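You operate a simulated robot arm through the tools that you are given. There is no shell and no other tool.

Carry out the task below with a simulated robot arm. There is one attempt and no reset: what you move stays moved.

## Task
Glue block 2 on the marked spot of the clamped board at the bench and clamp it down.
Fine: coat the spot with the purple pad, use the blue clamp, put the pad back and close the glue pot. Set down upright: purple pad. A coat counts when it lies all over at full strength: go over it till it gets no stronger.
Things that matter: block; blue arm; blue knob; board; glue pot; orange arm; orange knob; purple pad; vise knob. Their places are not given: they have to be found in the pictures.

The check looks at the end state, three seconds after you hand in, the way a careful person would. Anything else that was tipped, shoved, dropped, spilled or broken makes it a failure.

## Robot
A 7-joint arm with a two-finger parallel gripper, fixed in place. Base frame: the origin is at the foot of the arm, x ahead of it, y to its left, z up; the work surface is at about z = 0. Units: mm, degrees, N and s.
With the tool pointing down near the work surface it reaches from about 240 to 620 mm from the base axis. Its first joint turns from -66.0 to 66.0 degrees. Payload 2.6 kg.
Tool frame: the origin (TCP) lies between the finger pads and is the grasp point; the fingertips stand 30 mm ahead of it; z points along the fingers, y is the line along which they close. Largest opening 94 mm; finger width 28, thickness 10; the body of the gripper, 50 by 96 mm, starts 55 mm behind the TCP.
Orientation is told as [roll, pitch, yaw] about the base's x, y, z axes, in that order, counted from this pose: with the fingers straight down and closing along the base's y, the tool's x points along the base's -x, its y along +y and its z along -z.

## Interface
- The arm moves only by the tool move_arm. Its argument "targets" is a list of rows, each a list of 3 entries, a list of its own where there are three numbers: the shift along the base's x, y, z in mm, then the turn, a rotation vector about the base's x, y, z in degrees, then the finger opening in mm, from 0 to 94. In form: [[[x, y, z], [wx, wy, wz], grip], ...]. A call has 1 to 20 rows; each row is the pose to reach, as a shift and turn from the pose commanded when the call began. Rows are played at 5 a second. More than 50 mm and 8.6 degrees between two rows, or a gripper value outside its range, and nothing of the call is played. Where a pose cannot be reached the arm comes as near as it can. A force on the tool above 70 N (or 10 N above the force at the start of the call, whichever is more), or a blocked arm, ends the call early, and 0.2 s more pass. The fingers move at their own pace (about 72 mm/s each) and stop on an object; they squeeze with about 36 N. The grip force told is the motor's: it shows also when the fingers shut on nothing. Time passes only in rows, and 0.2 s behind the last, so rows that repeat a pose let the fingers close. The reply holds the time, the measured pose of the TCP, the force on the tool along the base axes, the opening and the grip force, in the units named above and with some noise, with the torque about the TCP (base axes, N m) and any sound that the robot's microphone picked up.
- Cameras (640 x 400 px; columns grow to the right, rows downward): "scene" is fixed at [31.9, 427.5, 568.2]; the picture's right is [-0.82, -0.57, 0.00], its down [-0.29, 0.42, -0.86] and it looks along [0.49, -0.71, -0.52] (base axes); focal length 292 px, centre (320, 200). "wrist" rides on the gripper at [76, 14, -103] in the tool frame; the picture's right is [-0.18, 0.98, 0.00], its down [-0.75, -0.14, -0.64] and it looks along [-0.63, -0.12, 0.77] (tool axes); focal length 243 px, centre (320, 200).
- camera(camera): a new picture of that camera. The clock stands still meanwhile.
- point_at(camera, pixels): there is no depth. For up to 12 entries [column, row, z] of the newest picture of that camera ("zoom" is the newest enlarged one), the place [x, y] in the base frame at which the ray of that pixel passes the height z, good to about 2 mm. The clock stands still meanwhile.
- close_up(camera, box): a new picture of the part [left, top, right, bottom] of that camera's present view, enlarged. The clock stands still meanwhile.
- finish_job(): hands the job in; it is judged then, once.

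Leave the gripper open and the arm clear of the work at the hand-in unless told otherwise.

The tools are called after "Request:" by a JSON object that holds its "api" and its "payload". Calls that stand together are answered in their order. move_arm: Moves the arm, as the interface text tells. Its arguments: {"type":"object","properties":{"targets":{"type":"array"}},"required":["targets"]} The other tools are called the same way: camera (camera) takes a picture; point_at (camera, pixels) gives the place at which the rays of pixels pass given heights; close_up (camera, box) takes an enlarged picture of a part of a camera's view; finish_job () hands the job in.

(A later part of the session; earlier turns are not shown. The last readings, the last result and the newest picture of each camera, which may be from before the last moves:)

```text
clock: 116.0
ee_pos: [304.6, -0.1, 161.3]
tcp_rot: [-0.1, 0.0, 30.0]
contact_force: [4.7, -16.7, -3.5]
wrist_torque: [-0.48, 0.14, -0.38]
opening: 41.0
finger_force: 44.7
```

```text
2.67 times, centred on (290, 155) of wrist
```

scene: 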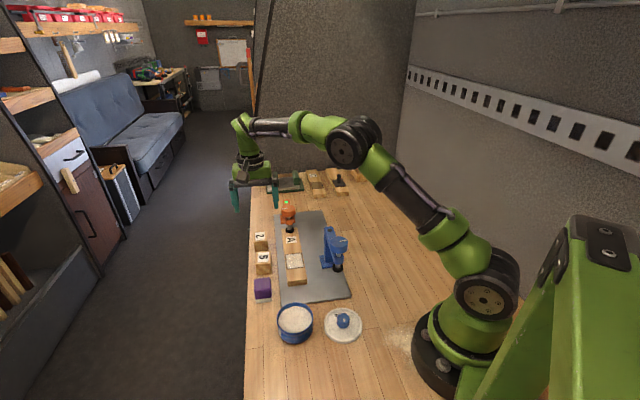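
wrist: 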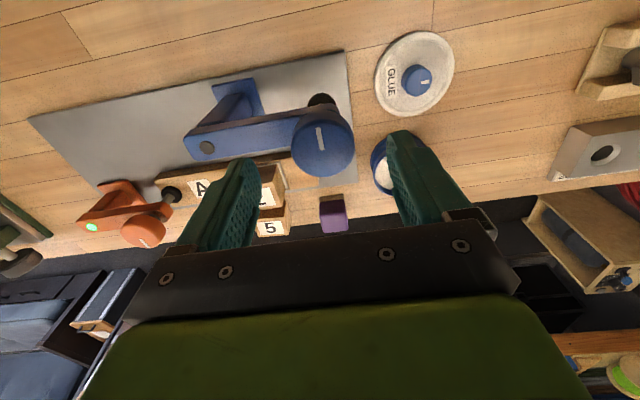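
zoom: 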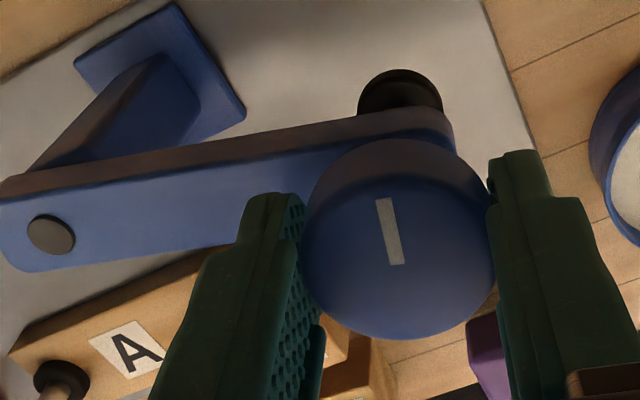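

The arm follows. A 17 N inward pull says my radius is slightly large; I reduce it and swing the next 15°.

Request:
{"api": "move_arm", "payload": {"targets": [[[0.6, -1.1, 0], [0, 0, 0], 34], [[6.3, 1.9, 0], [0, 0, -3.75], 34], [[12.1, 4.5, 0], [0, 0, -7.5], 34], [[18.1, 6.5, 0], [0, 0, -11.25], 34], [[24.2, 8.3, 0], [0, 0, -15], 34], [[24.2, 8.3, 0], [0, 0, -15], 34]]}}

```text
clock: 117.4
ee_pos: [328.9, 8.8, 162.7]
tcp_rot: [-0.1, 0.1, 14.9]
contact_force: [0.5, -18.9, -4.8]
wrist_torque: [-0.48, 0.36, -0.35]
opening: 40.7
finger_force: 45.0
```

Still 18 N inward: the data fit a pivot at (349.4,-89.6) with radius 98.6. I use that and continue for 25° more.

Request:
{"api": "move_arm", "payload": {"targets": [[[1.2, -1.6, 0], [0, 0, 0], 34], [[8.5, -0.4, 0], [0, 0, -4.3], 34], [[16.2, 0.2, 0], [0, 0, -8.8], 34], [[23.9, 0.2, 0], [0, 0, -13.3], 34], [[30.8, -0.2, 0], [0, 0, -17.3], 34], [[37.6, -1.2, 0], [0, 0, -21.3], 34], [[44.4, -2.6, 0], [0, 0, -25.3], 34], [[44.4, -2.6, 0], [0, 0, -25.3], 34]]}}

Request:
{"api": "close_up", "payload": {"camera": "scene", "box": [270, 190, 360, 290]}}

Request:
{"api": "close_up", "payload": {"camera": "wrist", "box": [170, 80, 410, 230]}}

```text
clock: 119.2
ee_pos: [374.4, 9.6, 161.8]
tcp_rot: [0.2, 0.0, -10.2]
contact_force: [-0.3, 22.1, -0.4]
wrist_torque: [0.31, 0.47, -0.4]
opening: 41.0
finger_force: 45.3
```

```text
4.00 times, centred on (315, 240) of scene
```

zoom: 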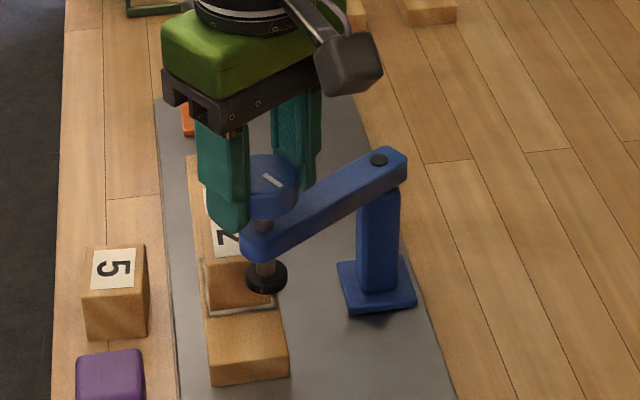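

```text
2.67 times, centred on (290, 155) of wrist
```

zoom: 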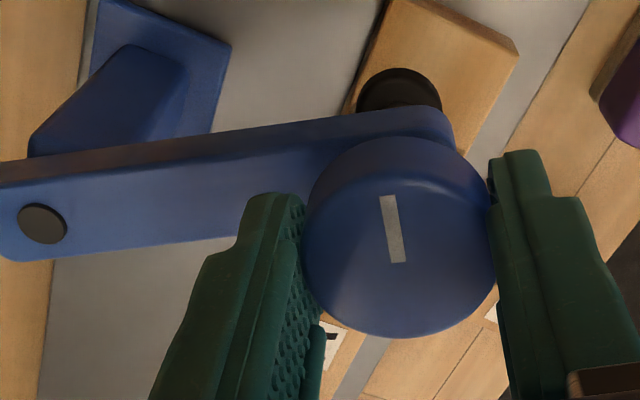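

The arm is now about 57° round and just before the block. I check the foot's height here: its position is known (about (373.5,9)), so the scene ray gives its height.

Request:
{"api": "close_up", "payload": {"camera": "scene", "box": [285, 235, 325, 275]}}

```text
10.00 times, centred on (305, 255) of scene
```

zoom: 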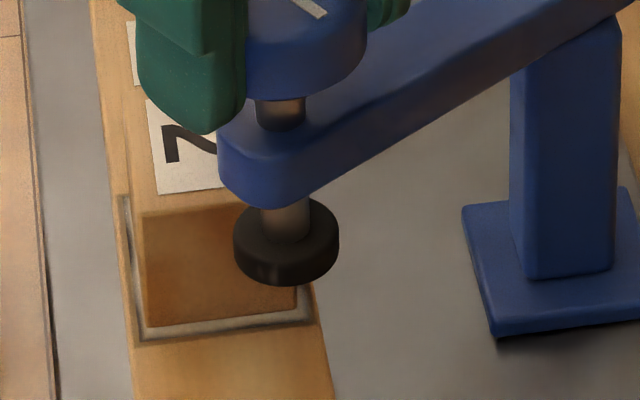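

Request:
{"api": "point_at", "payload": {"camera": "zoom", "pixels": [[286, 250, 60], [286, 250, 65], [286, 250, 70], [286, 250, 75], [286, 237, 75], [286, 237, 80], [142, 218, 60], [142, 218, 65], [298, 205, 60], [298, 205, 65], [150, 330, 27], [297, 312, 27]]}}

```text
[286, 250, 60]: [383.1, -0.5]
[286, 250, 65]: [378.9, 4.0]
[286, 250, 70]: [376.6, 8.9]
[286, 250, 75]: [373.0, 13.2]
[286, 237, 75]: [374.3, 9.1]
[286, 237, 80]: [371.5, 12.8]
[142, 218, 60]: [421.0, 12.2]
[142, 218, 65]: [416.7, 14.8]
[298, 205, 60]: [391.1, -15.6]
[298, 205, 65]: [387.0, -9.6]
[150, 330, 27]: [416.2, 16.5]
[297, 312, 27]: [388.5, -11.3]
```

Foot bottom is at z≈71.5, block top ≈65: about 6 mm of clearance. I continue the swing with pivot (354,-85), radius 96.5, to 62°.

Request:
{"api": "move_arm", "payload": {"targets": [[[0.8, 3.3, 0], [0, 0, 0], 34], [[4, 2.6, 0], [0, 0, -2], 34], [[7.3, 1.7, 0], [0, 0, -4], 34], [[13.7, -0.4, 0], [0, 0, -8], 34], [[20, -2.9, 0], [0, 0, -12], 34], [[26, -5.9, 0], [0, 0, -16], 34], [[26, -5.9, 0], [0, 0, -16], 34]]}}

Request:
{"api": "close_up", "payload": {"camera": "scene", "box": [275, 210, 345, 280]}}

```text
clock: 120.8
ee_pos: [399.5, -1.9, 162.9]
tcp_rot: [-0.1, 0.0, -26.5]
contact_force: [-7.2, -3.2, 2.2]
wrist_torque: [0.0, 0.49, -0.44]
opening: 40.7
finger_force: 44.8
```

```text
5.71 times, centred on (310, 245) of scene
```

zoom: 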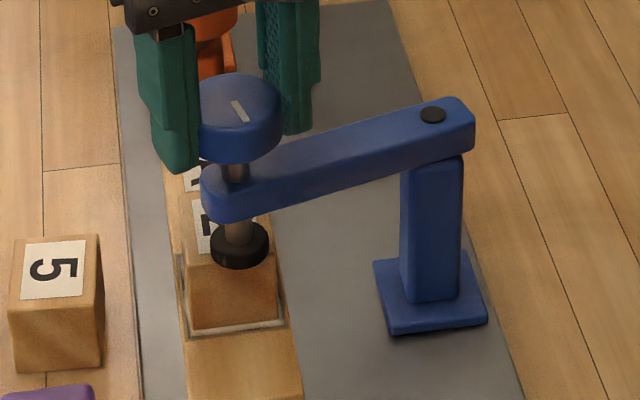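

The foot passes over the block with a visible gap and little force. I finish the swing to 45°.

Request:
{"api": "move_arm", "payload": {"targets": [[[2.9, -1.7, 0], [0, 0, -2], 34], [[5.8, -3.4, 0], [0, 0, -4], 34], [[11.4, -7.1, 0], [0, 0, -8], 34], [[16.7, -11.3, 0], [0, 0, -12], 34], [[20.5, -14.6, 0], [0, 0, -15], 34], [[22.9, -17, 0], [0, 0, -17], 34], [[22.9, -17, 0], [0, 0, -17], 34]]}}

Request:
{"api": "close_up", "payload": {"camera": "scene", "box": [275, 210, 345, 280]}}

Request:
{"api": "camera", "payload": {"camera": "wrist"}}

```text
clock: 122.4
ee_pos: [419.7, -16.4, 161.5]
tcp_rot: [-0.3, 0.4, -43.4]
contact_force: [-35.1, -9.3, 15.2]
wrist_torque: [-0.73, 0.49, 0.04]
opening: 40.7
finger_force: 44.2
```

```text
5.71 times, centred on (310, 245) of scene
```

zoom: 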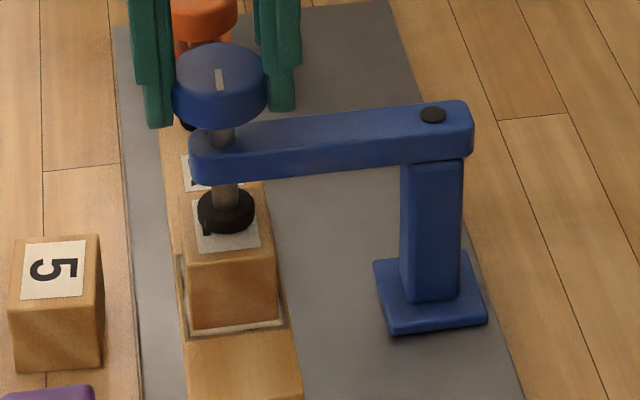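

```text
taken
```

wrist: 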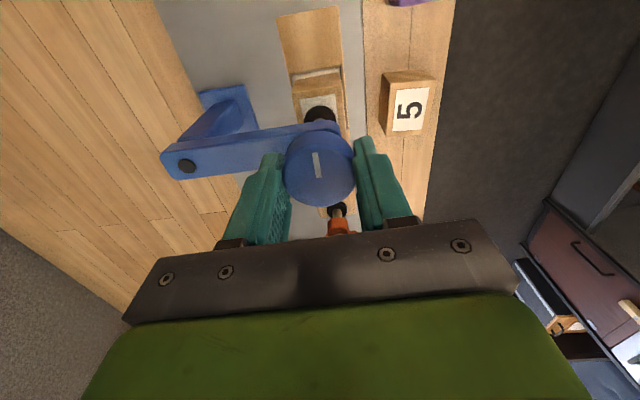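

The arm has reached its stop over the block (18 N tangential resistance). I release the knob, rise and look from above where knob and foot ended.

Request:
{"api": "move_arm", "payload": {"targets": [[[-2.0, 0.8, 0], [0, 0, 0], 34], [[-2.0, 0.8, 0], [0, 0, 0], 56], [[-2.0, 0.8, 0], [0, 0, 0], 76], [[-2.0, 0.8, 15], [0, 0, 0], 76], [[-2.0, 0.8, 35], [0, 0, 0], 76], [[-2.0, 0.8, 50], [0, 0, 0], 94], [[-2.0, 0.8, 50], [0, 0, 0], 94]]}}

Request:
{"api": "close_up", "payload": {"camera": "wrist", "box": [220, 60, 400, 200]}}

Request:
{"api": "close_up", "payload": {"camera": "scene", "box": [275, 210, 345, 280]}}

```text
clock: 124.0
ee_pos: [421.9, -17.1, 212.4]
tcp_rot: [0.0, 0.0, -43.2]
contact_force: [0.4, -1.0, -0.2]
wrist_torque: [0.01, 0.01, 0.01]
opening: 94.1
finger_force: 0.0
```

```text
2.86 times, centred on (310, 130) of wrist
```

zoom: 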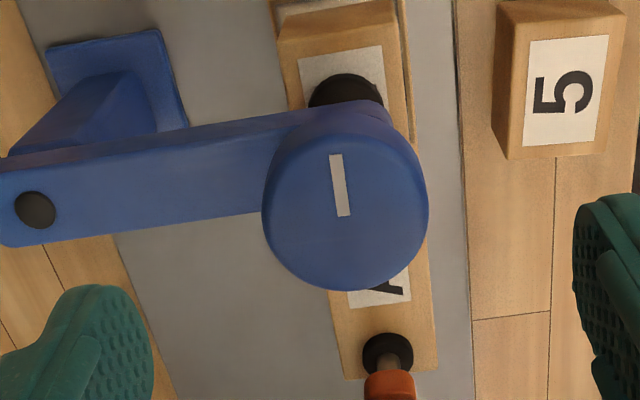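

```text
5.71 times, centred on (310, 245) of scene
```

zoom: 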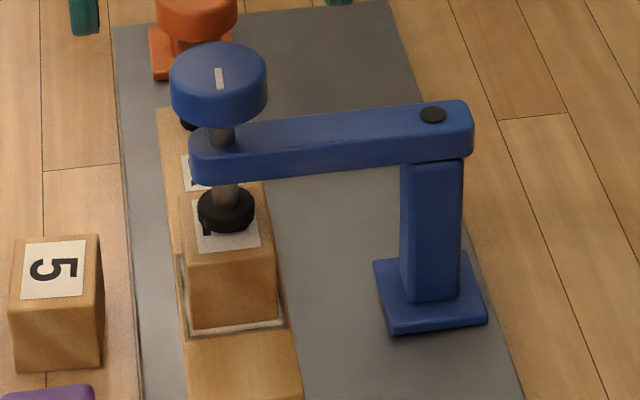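

Request:
{"api": "point_at", "payload": {"camera": "zoom", "pixels": [[226, 212, 73]]}}

Request:
{"api": "close_up", "payload": {"camera": "wrist", "box": [220, 60, 400, 200]}}

Request:
{"api": "point_at", "payload": {"camera": "zoom", "pixels": [[345, 210, 148], [262, 215, 148], [428, 203, 148], [36, 210, 114], [345, 130, 135]]}}

Request:
{"api": "point_at", "payload": {"camera": "scene", "pixels": [[292.5, 222.5, 148], [292.5, 222.5, 152]]}}

```text
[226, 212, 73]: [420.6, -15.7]
```

```text
2.86 times, centred on (310, 130) of wrist
```

zoom: 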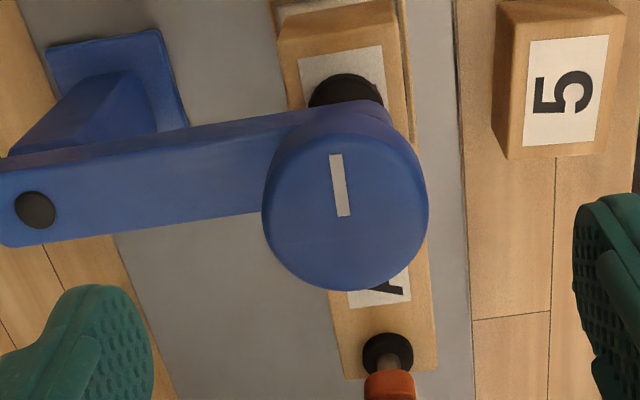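

```text
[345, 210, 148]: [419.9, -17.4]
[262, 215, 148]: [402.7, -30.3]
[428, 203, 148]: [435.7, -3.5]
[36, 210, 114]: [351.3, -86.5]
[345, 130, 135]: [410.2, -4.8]
```

```text
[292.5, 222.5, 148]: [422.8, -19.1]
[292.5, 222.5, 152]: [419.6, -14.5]
```

Knob centre is (420.2,-17), foot right over the block's middle. For tightening (clockwise) I want a wide turning range, so I rotate the open gripper counter-clockwise at this height to find how far it can go.

Request:
{"api": "move_arm", "payload": {"targets": [[[0, 0, 0], [0, 0, 8], 76], [[0, 0, 0], [0, 0, 16], 76], [[0, 0, 0], [0, 0, 24], 76], [[0, 0, 0], [0, 0, 32], 76], [[0, 0, 0], [0, 0, 40], 76], [[0, 0, 0], [0, 0, 48], 76], [[0, 0, 0], [0, 0, 56], 76], [[0, 0, 0], [0, 0, 64], 76], [[0, 0, 0], [0, 0, 72], 76], [[0, 0, 0], [0, 0, 80], 76], [[0, 0, 0], [0, 0, 88], 76], [[0, 0, 0], [0, 0, 96], 76], [[0, 0, 0], [0, 0, 104], 76], [[0, 0, 0], [0, 0, 112], 76], [[0, 0, 0], [0, 0, 120], 76], [[0, 0, 0], [0, 0, 128], 76], [[0, 0, 0], [0, 0, 133], 76], [[0, 0, 0], [0, 0, 133], 76]]}}

```text
clock: 127.8
ee_pos: [422.1, -16.2, 212.6]
tcp_rot: [0.0, 0.0, 89.7]
contact_force: [0.3, 0.1, -0.2]
wrist_torque: [-0.02, 0.0, 0.01]
opening: 76.2
finger_force: 0.0
```

Yaw +90° works. I go down over the knob, grip it, and turn clockwise 88° as a first test.

Request:
{"api": "move_arm", "payload": {"targets": [[[0, -1, -20], [0, 0, 0], 76], [[0, -1, -38], [0, 0, 0], 76], [[0, -1, -48], [0, 0, 0], 76], [[0, -1, -51], [0, 0, 0], 76], [[0, -1, -51], [0, 0, 0], 56], [[0, -1, -51], [0, 0, 0], 40], [[0, -1, -51], [0, 0, 0], 34], [[0, -1, -51], [0, 0, 0], 34]]}}

Request:
{"api": "close_up", "payload": {"camera": "scene", "box": [265, 190, 345, 280]}}

```text
clock: 129.6
ee_pos: [420.2, -17.2, 160.9]
tcp_rot: [0.4, -0.1, 89.7]
contact_force: [-21.1, -1.9, 5.2]
wrist_torque: [-0.01, 0.42, -0.02]
opening: 40.6
finger_force: 45.3
```

```text
4.44 times, centred on (305, 235) of scene
```

zoom: 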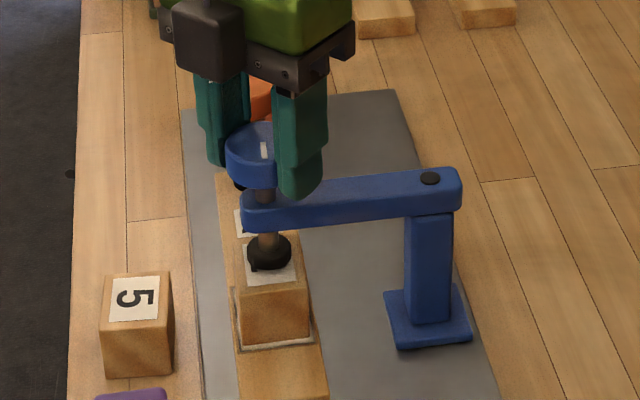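

A 21 N push along -x: the knob's axis is ~2 mm further toward -x. I shift there and then turn clockwise.

Request:
{"api": "move_arm", "payload": {"targets": [[[-1, 0, 0], [0, 0, 0], 34], [[-2, 0, 0], [0, 0, 0], 34], [[-2, 0, 0], [0, 0, 0], 34]]}}

Request:
{"api": "move_arm", "payload": {"targets": [[[0, 0, 0], [0, 0, -8], 34], [[0, 0, 0], [0, 0, -16], 34], [[0, 0, 0], [0, 0, -24], 34], [[0, 0, 0], [0, 0, -32], 34], [[0, 0, 0], [0, 0, -32], 34]]}}

Request:
{"api": "close_up", "payload": {"camera": "scene", "box": [265, 190, 345, 280]}}

Request:
{"api": "close_up", "payload": {"camera": "wrist", "box": [220, 80, 420, 230]}}

```text
clock: 130.4
ee_pos: [419.1, -16.9, 160.9]
tcp_rot: [0.0, 0.0, 89.7]
contact_force: [-9.7, -2.4, -2.7]
wrist_torque: [0.29, 0.4, -0.02]
opening: 40.6
finger_force: 44.9
```

```text
clock: 131.6
ee_pos: [419.3, -16.6, 160.9]
tcp_rot: [0.1, 0.1, 57.6]
contact_force: [-3.2, -3.6, -16.8]
wrist_torque: [-0.07, -0.11, 0.0]
opening: 40.8
finger_force: 45.3
```

```text
4.44 times, centred on (305, 235) of scene
```

zoom: 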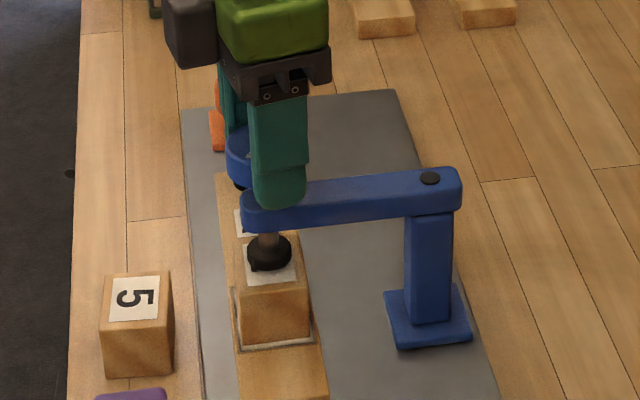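

```text
2.67 times, centred on (320, 155) of wrist
```

zoom: 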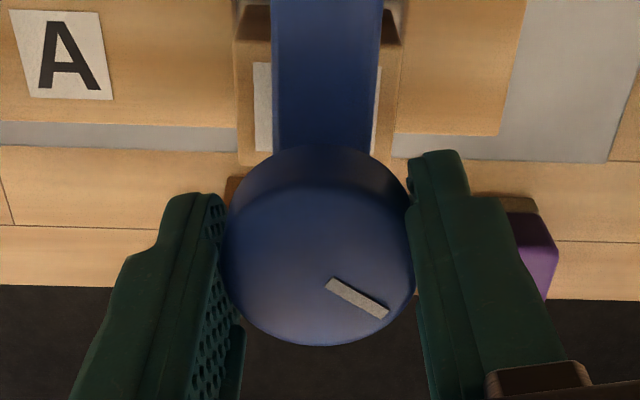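

The knob turns with the gripper and pulls down (16.8 N): it is lowering about 1.4 mm per 32°. I follow with z and continue clockwise.

Request:
{"api": "move_arm", "payload": {"targets": [[[0, 0, -1.4], [0, 0, 0], 34], [[0, 0, -1.8], [0, 0, -8], 34], [[0, 0, -2.1], [0, 0, -16], 34], [[0, 0, -2.5], [0, 0, -24], 34], [[0, 0, -2.8], [0, 0, -32], 34], [[0, 0, -2.8], [0, 0, -32], 34]]}}

Request:
{"api": "close_up", "payload": {"camera": "scene", "box": [275, 215, 335, 285]}}

```text
clock: 133.0
ee_pos: [418.0, -16.8, 158.8]
tcp_rot: [-0.1, 0.0, 25.6]
contact_force: [-3.9, -4.3, -10.8]
wrist_torque: [-0.06, 0.26, -0.02]
opening: 40.7
finger_force: 44.8
```

```text
5.71 times, centred on (305, 250) of scene
```

zoom: 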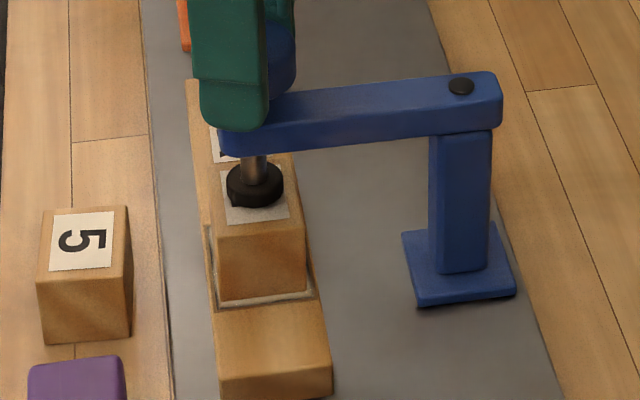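

Low torque, knob still going down. Another 40° clockwise, following down.

Request:
{"api": "move_arm", "payload": {"targets": [[[0, 0, -0.8], [0, 0, 0], 34], [[0, 0, -1.1], [0, 0, -8], 34], [[0, 0, -1.4], [0, 0, -16], 34], [[0, 0, -1.7], [0, 0, -24], 34], [[0, 0, -2.0], [0, 0, -32], 34], [[0, 0, -2.3], [0, 0, -40], 34], [[0, 0, -2.3], [0, 0, -40], 34]]}}

Request:
{"api": "close_up", "payload": {"camera": "scene", "box": [275, 215, 335, 285]}}

```text
clock: 134.6
ee_pos: [419.0, -16.2, 155.3]
tcp_rot: [0.1, -0.1, -14.4]
contact_force: [-8.1, 1.4, 6.8]
wrist_torque: [0.18, 0.42, -0.03]
opening: 40.8
finger_force: 44.6
```

```text
5.71 times, centred on (305, 250) of scene
```

zoom: 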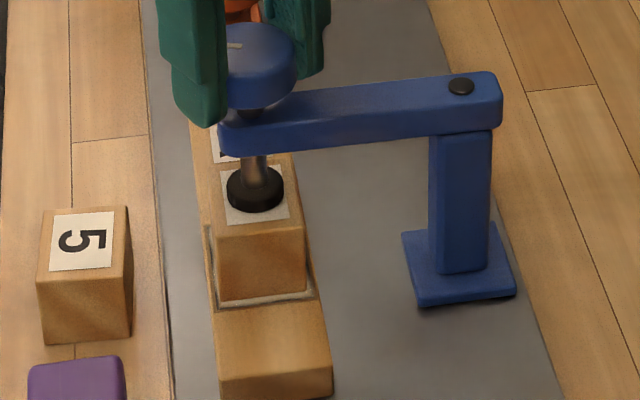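

Still no tightening torque (-0.03). I continue 40° more with slower follow-down.

Request:
{"api": "move_arm", "payload": {"targets": [[[0, 0, 0], [0, 0, -8], 34], [[0, 0, -0.2], [0, 0, -16], 34], [[0, 0, -0.5], [0, 0, -24], 34], [[0, 0, -0.8], [0, 0, -32], 34], [[0, 0, -1.1], [0, 0, -40], 34], [[0, 0, -1.1], [0, 0, -40], 34]]}}

Request:
{"api": "close_up", "payload": {"camera": "scene", "box": [275, 215, 335, 285]}}

```text
clock: 136.0
ee_pos: [418.2, -15.6, 155.2]
tcp_rot: [0.2, 0.0, -54.5]
contact_force: [3.8, 6.0, -1.6]
wrist_torque: [0.36, 0.1, -0.03]
opening: 40.7
finger_force: 44.9
```

```text
5.71 times, centred on (305, 250) of scene
```

zoom: 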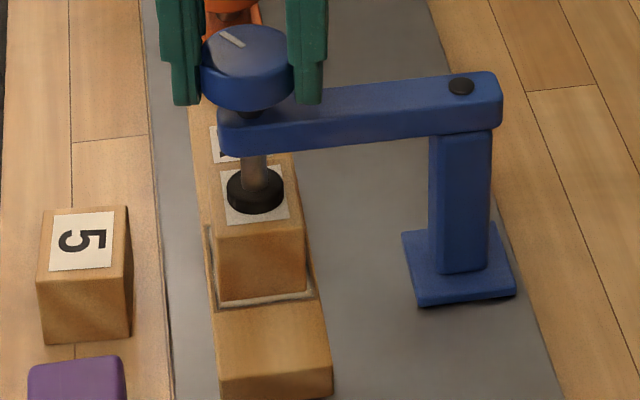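

144° turned, the foot is close to the block, lamp still dark. I continue 36° more to yaw -90°.

Request:
{"api": "move_arm", "payload": {"targets": [[[0, 0, -0.2], [0, 0, -8], 34], [[0, 0, -0.5], [0, 0, -16], 34], [[0, 0, -0.8], [0, 0, -24], 34], [[0, 0, -1.0], [0, 0, -32], 34], [[0, 0, -1.1], [0, 0, -36], 34], [[0, 0, -1.1], [0, 0, -36], 34]]}}

Request:
{"api": "close_up", "payload": {"camera": "scene", "box": [275, 215, 335, 285]}}

```text
clock: 137.4
ee_pos: [419.7, -16.5, 154.2]
tcp_rot: [0.1, 0.1, -90.3]
contact_force: [9.7, 15.0, 2.4]
wrist_torque: [-0.13, -0.18, -0.01]
opening: 40.8
finger_force: 45.1
```

```text
5.71 times, centred on (305, 250) of scene
```

zoom: 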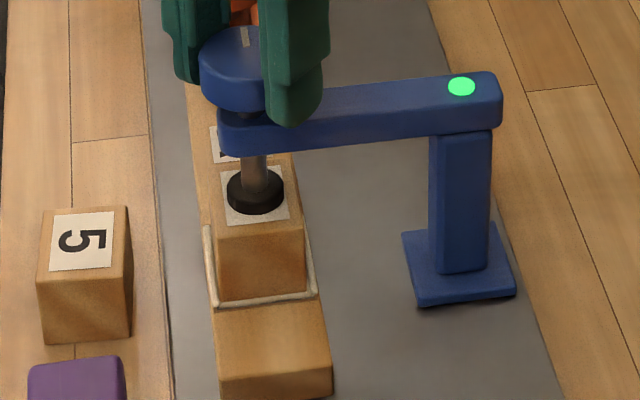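

The blue lamp turned green and glue squeezes out around the block: clamped. I open the gripper carefully and rise.

Request:
{"api": "move_arm", "payload": {"targets": [[[0, 0, 0], [0, 0, 0], 50], [[0, 0, 0], [0, 0, 0], 70], [[0, 0, 0], [0, 0, 0], 80], [[0, 0, 15], [0, 0, 0], 80], [[0, 0, 35], [0, 0, 0], 80], [[0, 0, 60], [0, 0, 0], 80], [[0, 0, 60], [0, 0, 0], 80]]}}

Request:
{"api": "close_up", "payload": {"camera": "scene", "box": [270, 205, 340, 285]}}

Request:
{"api": "camera", "payload": {"camera": "wrist"}}

```text
clock: 139.0
ee_pos: [417.6, -16.3, 213.5]
tcp_rot: [0.0, -0.1, -90.3]
contact_force: [0.8, 0.5, 0.3]
wrist_torque: [0.0, 0.0, 0.01]
opening: 80.0
finger_force: 0.1
```

```text
5.00 times, centred on (305, 245) of scene
```

zoom: 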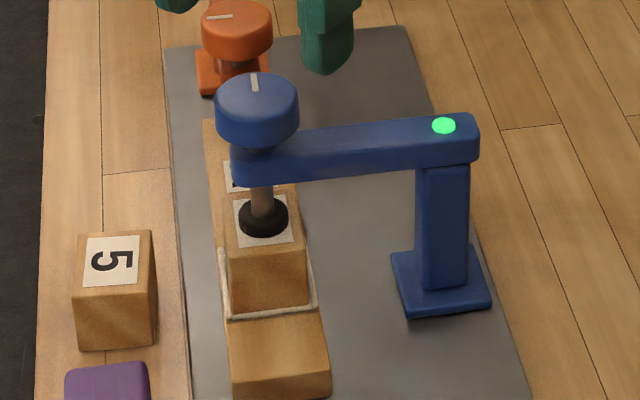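

```text
taken
```

wrist: 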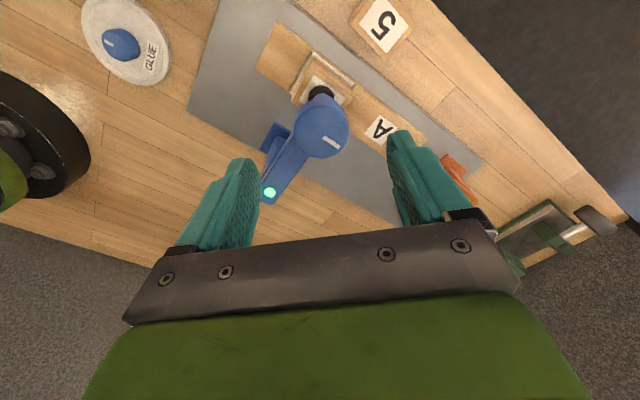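

The lamp stays green. Now the lid: its knob is at about (219.5,68). I travel there at safe height, keeping yaw -90°.

Request:
{"api": "move_arm", "payload": {"targets": [[[-20, 10, 10], [0, 0, 0], 80], [[-50, 24, 10], [0, 0, 0], 80], [[-80, 38, 10], [0, 0, 0], 80], [[-110, 51, 5], [0, 0, 0], 80], [[-140, 64, 0], [0, 0, 0], 80], [[-165, 75, -10], [0, 0, 0], 80], [[-185, 83, -20], [0, 0, 0], 80], [[-198, 85, -30], [0, 0, 0], 80], [[-198, 85, -40], [0, 0, 0], 80], [[-198, 85, -40], [0, 0, 0], 80]]}}

Request:
{"api": "camera", "payload": {"camera": "wrist"}}

Request:
{"api": "close_up", "payload": {"camera": "scene", "box": [250, 240, 400, 370]}}

```text
clock: 141.2
ee_pos: [221.2, 69.4, 173.6]
tcp_rot: [0.0, 0.0, -90.3]
contact_force: [0.3, 0.6, -0.3]
wrist_torque: [0.01, 0.01, -0.04]
opening: 79.9
finger_force: 0.0
```

```text
taken
```

wrist: 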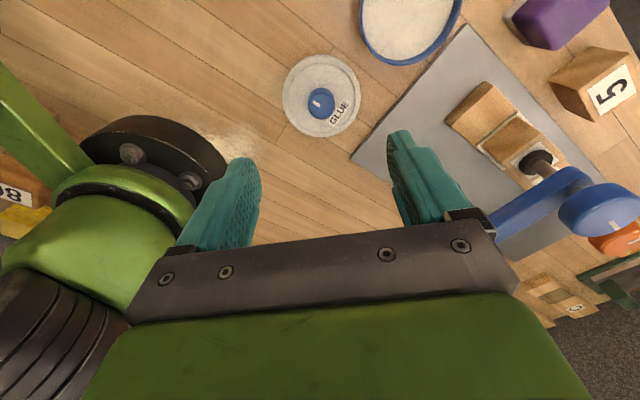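

```text
3.08 times, centred on (325, 305) of scene
```

zoom: 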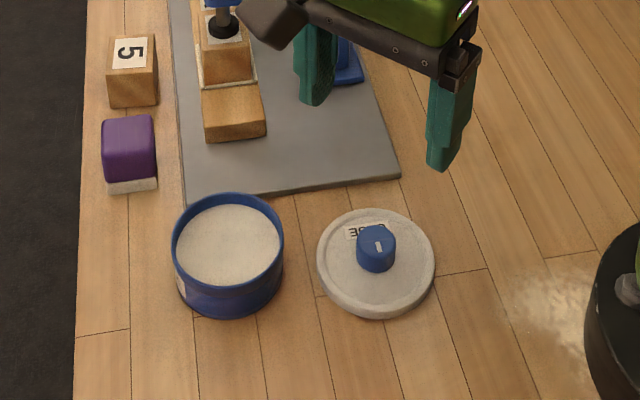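

The lid is clearly in view at (322,96). I zoom to measure its knob and rim.

Request:
{"api": "close_up", "payload": {"camera": "wrist", "box": [270, 40, 380, 150]}}

```text
3.64 times, centred on (325, 95) of wrist
```

zoom: 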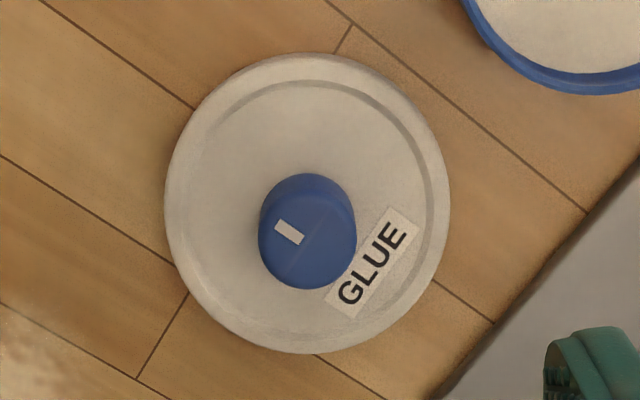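

Request:
{"api": "point_at", "payload": {"camera": "zoom", "pixels": [[307.5, 202, 6], [165, 205, 6], [450, 200, 6], [307, 52, 0], [307, 352, 10], [307, 243, 28], [307, 243, 32], [307, 243, 36], [258, 243, 32], [356, 243, 32]]}}

Request:
{"api": "close_up", "payload": {"camera": "scene", "box": [315, 295, 370, 350]}}

```text
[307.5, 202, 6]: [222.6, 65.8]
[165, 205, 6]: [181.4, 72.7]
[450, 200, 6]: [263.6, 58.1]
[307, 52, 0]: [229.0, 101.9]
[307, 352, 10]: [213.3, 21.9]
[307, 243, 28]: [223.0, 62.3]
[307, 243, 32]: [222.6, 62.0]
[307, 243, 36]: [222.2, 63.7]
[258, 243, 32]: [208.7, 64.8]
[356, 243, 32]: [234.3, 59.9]
```

```text
7.27 times, centred on (342, 322) of scene
```

zoom: 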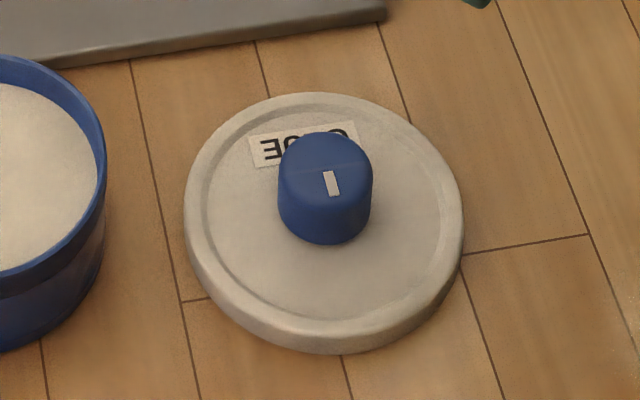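

Lid centre is about (221.7,65.5), knob Ø27 from z≈10 to 31. I descend in two stages, checking that the arm can reach this close.

Request:
{"api": "move_arm", "payload": {"targets": [[[1.5, -2.8, -20], [0, 0, 0], 66], [[1.5, -2.8, -45], [0, 0, 0], 66], [[1.5, -2.8, -70], [0, 0, 0], 66], [[1.5, -2.8, -90], [0, 0, 0], 66], [[1.5, -2.8, -90], [0, 0, 0], 66]]}}

Request:
{"api": "close_up", "payload": {"camera": "wrist", "box": [240, 60, 400, 200]}}

Request:
{"api": "close_up", "payload": {"camera": "scene", "box": [290, 250, 400, 360]}}

```text
clock: 142.4
ee_pos: [221.8, 66.6, 80.8]
tcp_rot: [0.0, 0.1, -90.3]
contact_force: [-0.1, 0.2, -0.5]
wrist_torque: [0.01, 0.03, 0.0]
opening: 66.1
finger_force: 0.1
```

```text
2.86 times, centred on (320, 130) of wrist
```

zoom: 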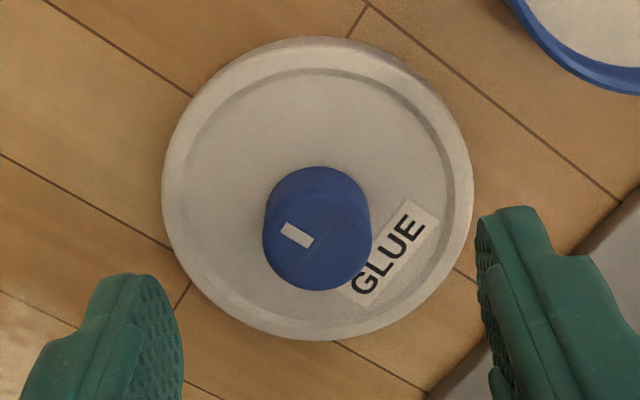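

```text
3.64 times, centred on (345, 305) of scene
```

zoom: 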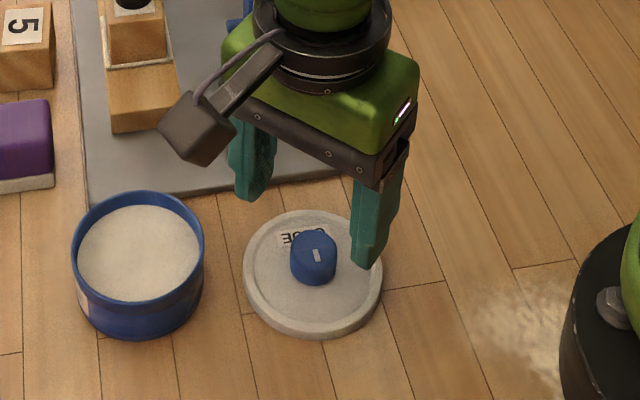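

Request:
{"api": "close_up", "payload": {"camera": "wrist", "box": [240, 60, 400, 200]}}

Request:
{"api": "point_at", "payload": {"camera": "zoom", "pixels": [[317, 237, 31], [264, 240, 31], [371, 235, 31], [317, 187, 6], [162, 200, 6], [473, 185, 6], [316, 37, 0], [316, 340, 10]]}}

```text
2.86 times, centred on (320, 130) of wrist
```

zoom: 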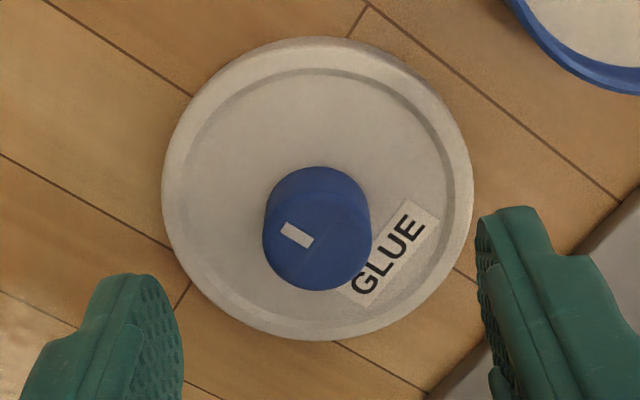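

```text
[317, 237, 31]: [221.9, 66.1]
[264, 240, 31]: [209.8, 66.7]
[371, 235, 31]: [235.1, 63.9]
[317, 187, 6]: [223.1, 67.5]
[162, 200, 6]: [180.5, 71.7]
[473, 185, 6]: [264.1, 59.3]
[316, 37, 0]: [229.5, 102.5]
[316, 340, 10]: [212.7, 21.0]
```

The knob centre (222,66) matches the gripper. I descend to TCP z=44 and close on the knob.

Request:
{"api": "move_arm", "payload": {"targets": [[[0.3, 0.6, -15], [0, 0, 0], 66], [[0.3, 0.6, -28], [0, 0, 0], 60], [[0.3, 0.6, -36], [0, 0, 0], 60], [[0.3, 0.6, -39.4], [0, 0, 0], 60], [[0.3, 0.6, -39.4], [0, 0, 0], 60]]}}

Request:
{"api": "close_up", "payload": {"camera": "scene", "box": [300, 260, 390, 350]}}

Request:
{"api": "close_up", "payload": {"camera": "wrist", "box": [240, 80, 400, 220]}}

```text
clock: 143.6
ee_pos: [223.1, 65.7, 43.3]
tcp_rot: [0.0, 0.0, -90.3]
contact_force: [-0.3, 0.5, 0.5]
wrist_torque: [0.0, 0.0, -0.02]
opening: 59.8
finger_force: 0.2
```

```text
4.44 times, centred on (345, 305) of scene
```

zoom: 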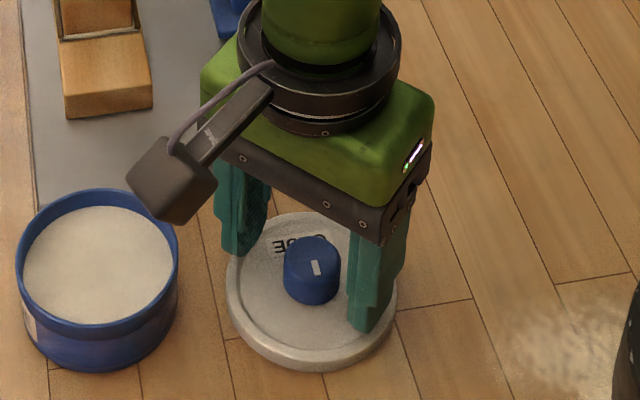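

```text
2.86 times, centred on (320, 150) of wrist
```

zoom: 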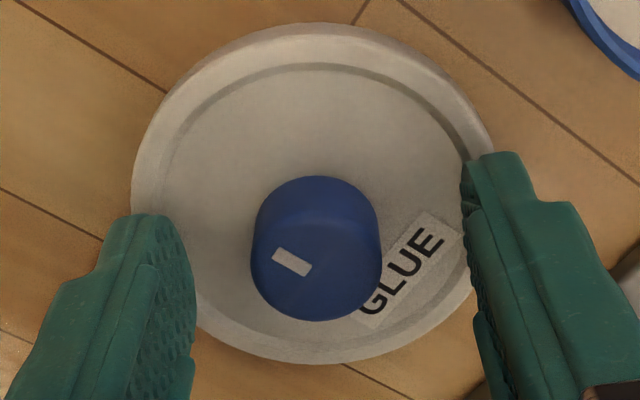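

The knob sits slightly left of the finger midpoint, so I shift 1.5 mm toward -x and close.

Request:
{"api": "move_arm", "payload": {"targets": [[[-1.5, 0, 0], [0, 0, 0], 60], [[-1.5, 0, 0], [0, 0, 0], 40], [[-1.5, 0, 0], [0, 0, 0], 25], [[-1.5, 0, 0], [0, 0, 0], 18], [[-1.5, 0, 0], [0, 0, 0], 18], [[-1.5, 0, 0], [0, 0, 0], 18]]}}

Request:
{"api": "close_up", "payload": {"camera": "wrist", "box": [240, 80, 400, 220]}}

```text
clock: 145.0
ee_pos: [220.1, 65.6, 43.9]
tcp_rot: [-0.1, 0.0, -90.3]
contact_force: [-0.5, -0.3, 0.0]
wrist_torque: [0.02, 0.01, 0.01]
opening: 25.5
finger_force: 36.4
```

```text
2.86 times, centred on (320, 150) of wrist
```

zoom: 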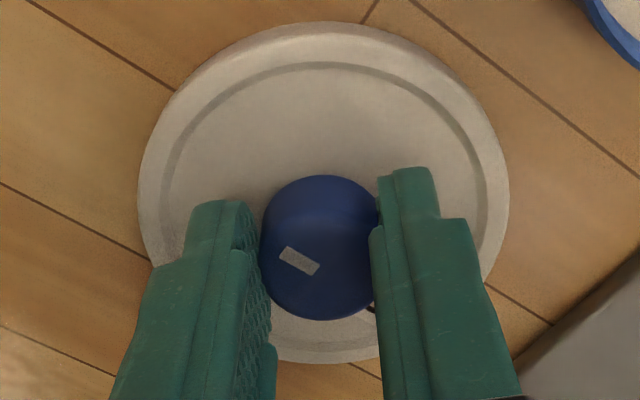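

The lid knob is held (opening 25.5). I lift the lid 75 mm and look at the pot for an exact centre.

Request:
{"api": "move_arm", "payload": {"targets": [[[0, 0, 8], [0, 0, 0], 18], [[0, 0, 25], [0, 0, 0], 18], [[0, 0, 45], [0, 0, 0], 18], [[0, 0, 65], [0, 0, 0], 18], [[0, 0, 75], [0, 0, 0], 18], [[0, 0, 75], [0, 0, 0], 18]]}}

Request:
{"api": "camera", "payload": {"camera": "wrist"}}

Request:
{"api": "close_up", "payload": {"camera": "scene", "box": [255, 240, 385, 360]}}

```text
clock: 146.4
ee_pos: [221.5, 66.4, 120.6]
tcp_rot: [0.0, 0.0, -90.3]
contact_force: [0.4, -0.6, -0.1]
wrist_torque: [0.01, 0.01, 0.0]
opening: 25.7
finger_force: 36.8
```

```text
taken
```

wrist: 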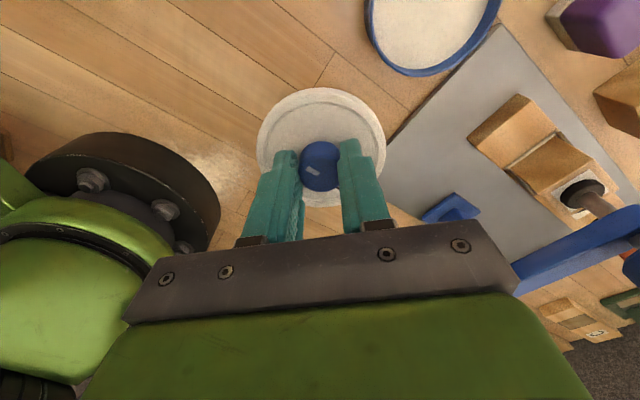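

```text
3.33 times, centred on (320, 300) of scene
```

zoom: 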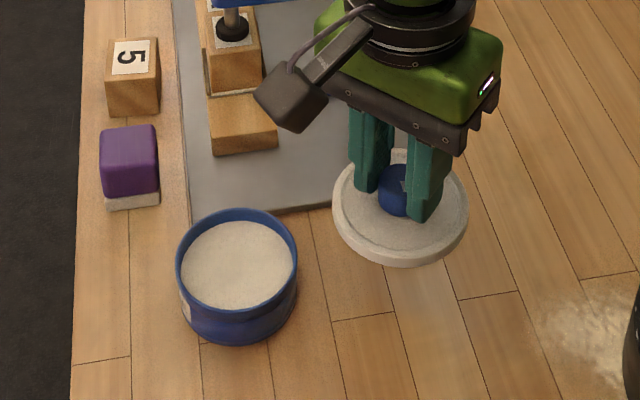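

The lid hangs level. I move to (222,150) so that the wrist camera sees the whole pot beside the lid.

Request:
{"api": "move_arm", "payload": {"targets": [[[0, 15, 5], [0, 0, 0], 18], [[0, 32, 8], [0, 0, 0], 18], [[0, 50, 8], [0, 0, 0], 18], [[0, 68, 8], [0, 0, 0], 18], [[0, 84, 8], [0, 0, 0], 18], [[0, 84, 8], [0, 0, 0], 18]]}}

Request:
{"api": "camera", "payload": {"camera": "wrist"}}

```text
clock: 147.8
ee_pos: [223.4, 150.0, 128.6]
tcp_rot: [0.0, -0.1, -90.3]
contact_force: [0.0, 0.4, -0.9]
wrist_torque: [-0.02, 0.01, 0.0]
opening: 25.9
finger_force: 36.1
```

```text
taken
```

wrist: 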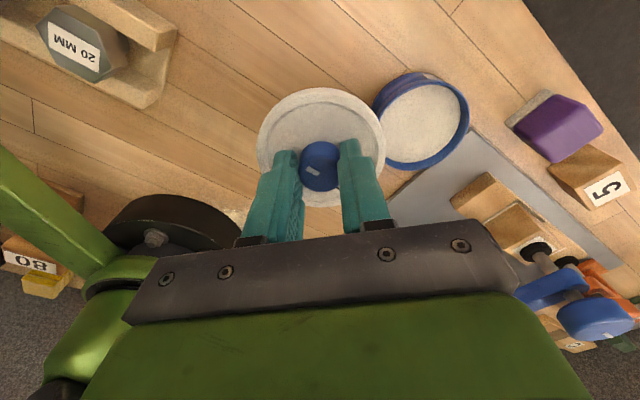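

Now the whole pot is visible at about (422,120). I zoom in to measure its rim.

Request:
{"api": "close_up", "payload": {"camera": "wrist", "box": [365, 60, 480, 180]}}

```text
3.33 times, centred on (422, 120) of wrist
```

zoom: 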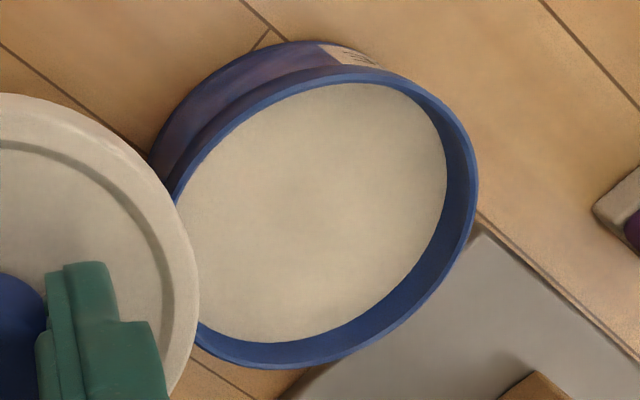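

Request:
{"api": "point_at", "payload": {"camera": "zoom", "pixels": [[323, 217, 34], [323, 217, 38], [323, 217, 42], [478, 175, 38], [361, 66, 38], [285, 368, 38], [440, 100, 38], [180, 180, 38], [400, 320, 38]]}}

Request:
{"api": "close_up", "payload": {"camera": "scene", "box": [265, 290, 325, 350]}}

```text
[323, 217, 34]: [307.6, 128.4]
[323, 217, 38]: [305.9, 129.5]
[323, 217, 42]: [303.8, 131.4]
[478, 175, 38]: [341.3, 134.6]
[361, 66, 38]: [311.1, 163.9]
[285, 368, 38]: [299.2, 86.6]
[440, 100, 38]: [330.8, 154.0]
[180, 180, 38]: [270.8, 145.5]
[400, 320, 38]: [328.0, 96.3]
```

```text
6.67 times, centred on (295, 320) of scene
```

zoom: 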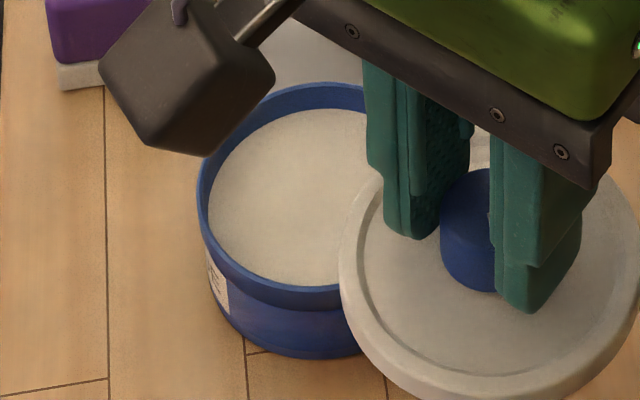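

The rim centre fits (302.5,128) at z≈39. I carry the lid there and hover with its underside about 16 mm above the rim.

Request:
{"api": "move_arm", "payload": {"targets": [[[15, -4, 0], [0, 0, 0], 18], [[33, -9, 0], [0, 0, 0], 18], [[52, -14, 0], [0, 0, 0], 18], [[70, -19, -3], [0, 0, 0], 18], [[81.8, -22.3, -12], [0, 0, 0], 18], [[81.8, -22.3, -27], [0, 0, 0], 18], [[81.8, -22.3, -27], [0, 0, 0], 18]]}}

Request:
{"api": "close_up", "payload": {"camera": "scene", "box": [255, 270, 335, 350]}}

Request:
{"api": "close_up", "payload": {"camera": "wrist", "box": [230, 60, 410, 220]}}

```text
clock: 149.4
ee_pos: [303.2, 127.8, 101.3]
tcp_rot: [-0.1, 0.0, -90.4]
contact_force: [-0.3, 0.3, -0.7]
wrist_torque: [0.0, 0.01, 0.01]
opening: 25.8
finger_force: 35.8
```

```text
5.00 times, centred on (295, 310) of scene
```

zoom: 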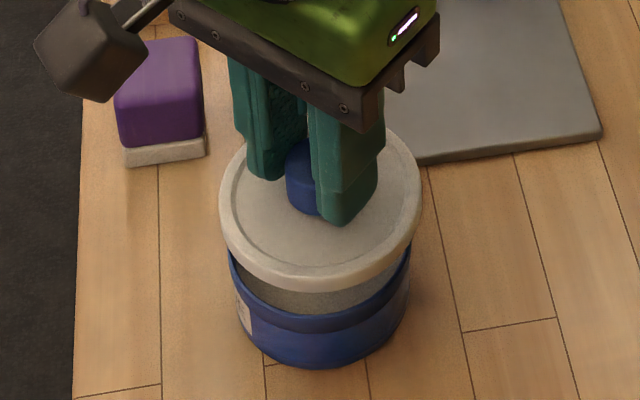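

```text
2.50 times, centred on (320, 140) of wrist
```

zoom: 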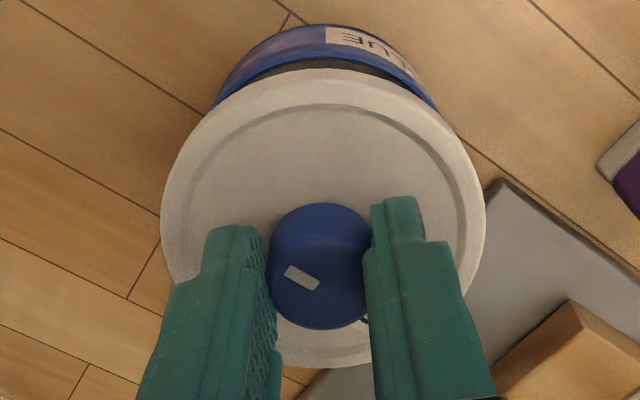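

From both cameras the lid is concentric with the pot within about 1 mm. I lower it in small steps until it seats.

Request:
{"api": "move_arm", "payload": {"targets": [[[0, 0, -5], [0, 0, 0], 18], [[0, 0, -9], [0, 0, 0], 18], [[0, 0, -12], [0, 0, 0], 18], [[0, 0, -14], [0, 0, 0], 18], [[0, 0, -14], [0, 0, 0], 18]]}}

Request:
{"api": "close_up", "payload": {"camera": "scene", "box": [255, 270, 335, 350]}}

```text
clock: 150.6
ee_pos: [302.6, 128.6, 86.6]
tcp_rot: [0.0, 0.0, -90.2]
contact_force: [0.0, 0.5, -0.6]
wrist_torque: [0.03, 0.01, 0.02]
opening: 25.6
finger_force: 36.0
```

```text
5.00 times, centred on (295, 310) of scene
```

zoom: 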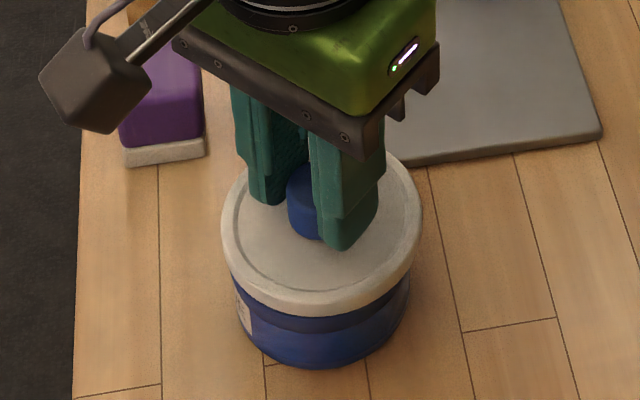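

No contact yet at z=86. Continue in 1.5 mm steps.

Request:
{"api": "move_arm", "payload": {"targets": [[[0, 0, -1.5], [0, 0, 0], 18], [[0, 0, -3], [0, 0, 0], 18], [[0, 0, -4.5], [0, 0, 0], 18], [[0, 0, -4.5], [0, 0, 0], 18]]}}

Request:
{"api": "close_up", "payload": {"camera": "scene", "box": [255, 270, 335, 350]}}

```text
clock: 151.6
ee_pos: [303.2, 127.9, 82.9]
tcp_rot: [0.0, 0.0, -90.4]
contact_force: [-0.4, 0.3, -0.4]
wrist_torque: [-0.01, 0.0, 0.01]
opening: 25.8
finger_force: 36.0
```

```text
5.00 times, centred on (295, 310) of scene
```

zoom: 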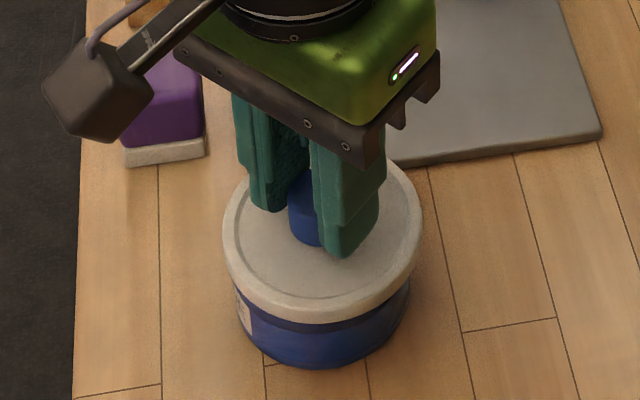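

Still free at z≈82 — lid overlapping the rim like a cap. I continue.

Request:
{"api": "move_arm", "payload": {"targets": [[[0, 0, -1.5], [0, 0, 0], 18], [[0, 0, -3], [0, 0, 0], 18], [[0, 0, -3], [0, 0, 0], 18]]}}

Request:
{"api": "close_up", "payload": {"camera": "scene", "box": [255, 270, 335, 350]}}

```text
clock: 152.4
ee_pos: [303.5, 128.2, 80.6]
tcp_rot: [0.1, 0.1, -90.4]
contact_force: [-7.9, -1.5, 28.8]
wrist_torque: [0.76, 0.04, 0.07]
opening: 25.8
finger_force: 36.0
```

```text
5.00 times, centred on (295, 310) of scene
```

zoom: 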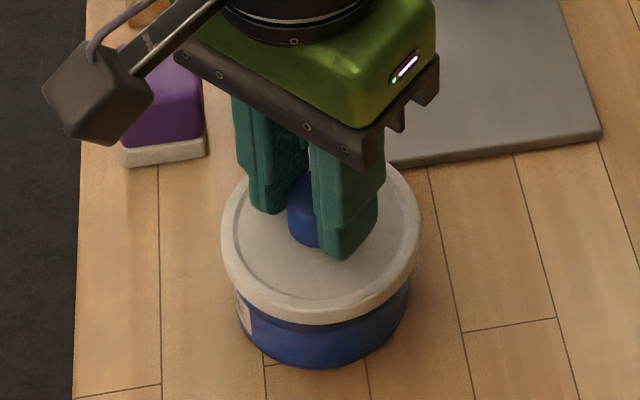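

The lid makes contact (28.8 N), more on the +y side. I ease up 1.3 mm and look closely at the seam all round before releasing.

Request:
{"api": "move_arm", "payload": {"targets": [[[0, 0, 1.3], [0, 0, 0], 18], [[0, 0, 1.3], [0, 0, 0], 18]]}}

Request:
{"api": "close_up", "payload": {"camera": "scene", "box": [270, 290, 325, 345]}}

Request:
{"api": "close_up", "payload": {"camera": "wrist", "box": [230, 60, 410, 220]}}

```text
clock: 153.0
ee_pos: [302.4, 127.9, 80.9]
tcp_rot: [0.0, 0.0, -90.2]
contact_force: [3.4, 2.3, 5.1]
wrist_torque: [0.23, -0.17, -0.02]
opening: 25.9
finger_force: 35.9
```

```text
7.27 times, centred on (298, 318) of scene
```

zoom: 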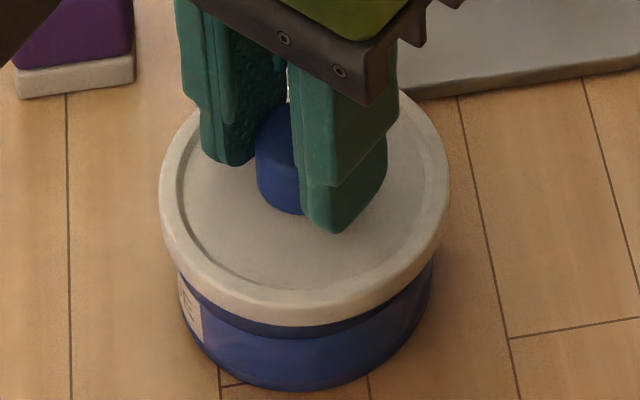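

```text
2.50 times, centred on (320, 140) of wrist
```

zoom: 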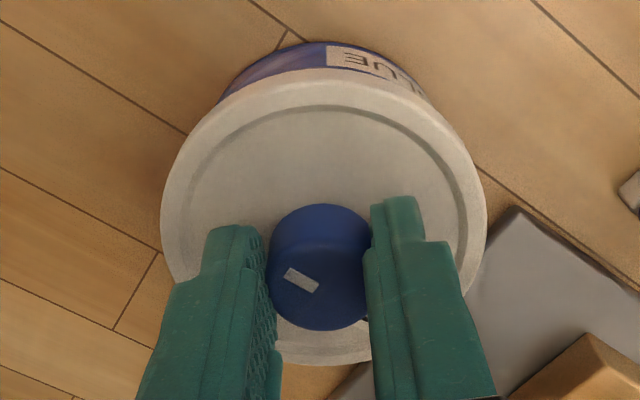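

The seam suggests the lid is about 2 mm too far toward +y. I lift 2 mm, shift (+0.8,-2) and lower again to see if it seats deeper and more centrally.

Request:
{"api": "move_arm", "payload": {"targets": [[[0, 0, 2.5], [0, 0, 0], 18], [[0.8, -2, 2.5], [0, 0, 0], 18], [[0.8, -2, 1], [0, 0, 0], 18], [[0.8, -2, -0.5], [0, 0, 0], 18], [[0.8, -2, -1.3], [0, 0, 0], 18], [[0.8, -2, -1.3], [0, 0, 0], 18]]}}

```text
clock: 154.4
ee_pos: [304.3, 126.3, 79.1]
tcp_rot: [0.0, 0.1, -90.3]
contact_force: [-9.7, -3.0, 32.4]
wrist_torque: [0.39, 0.73, 0.07]
opening: 25.8
finger_force: 36.3
```

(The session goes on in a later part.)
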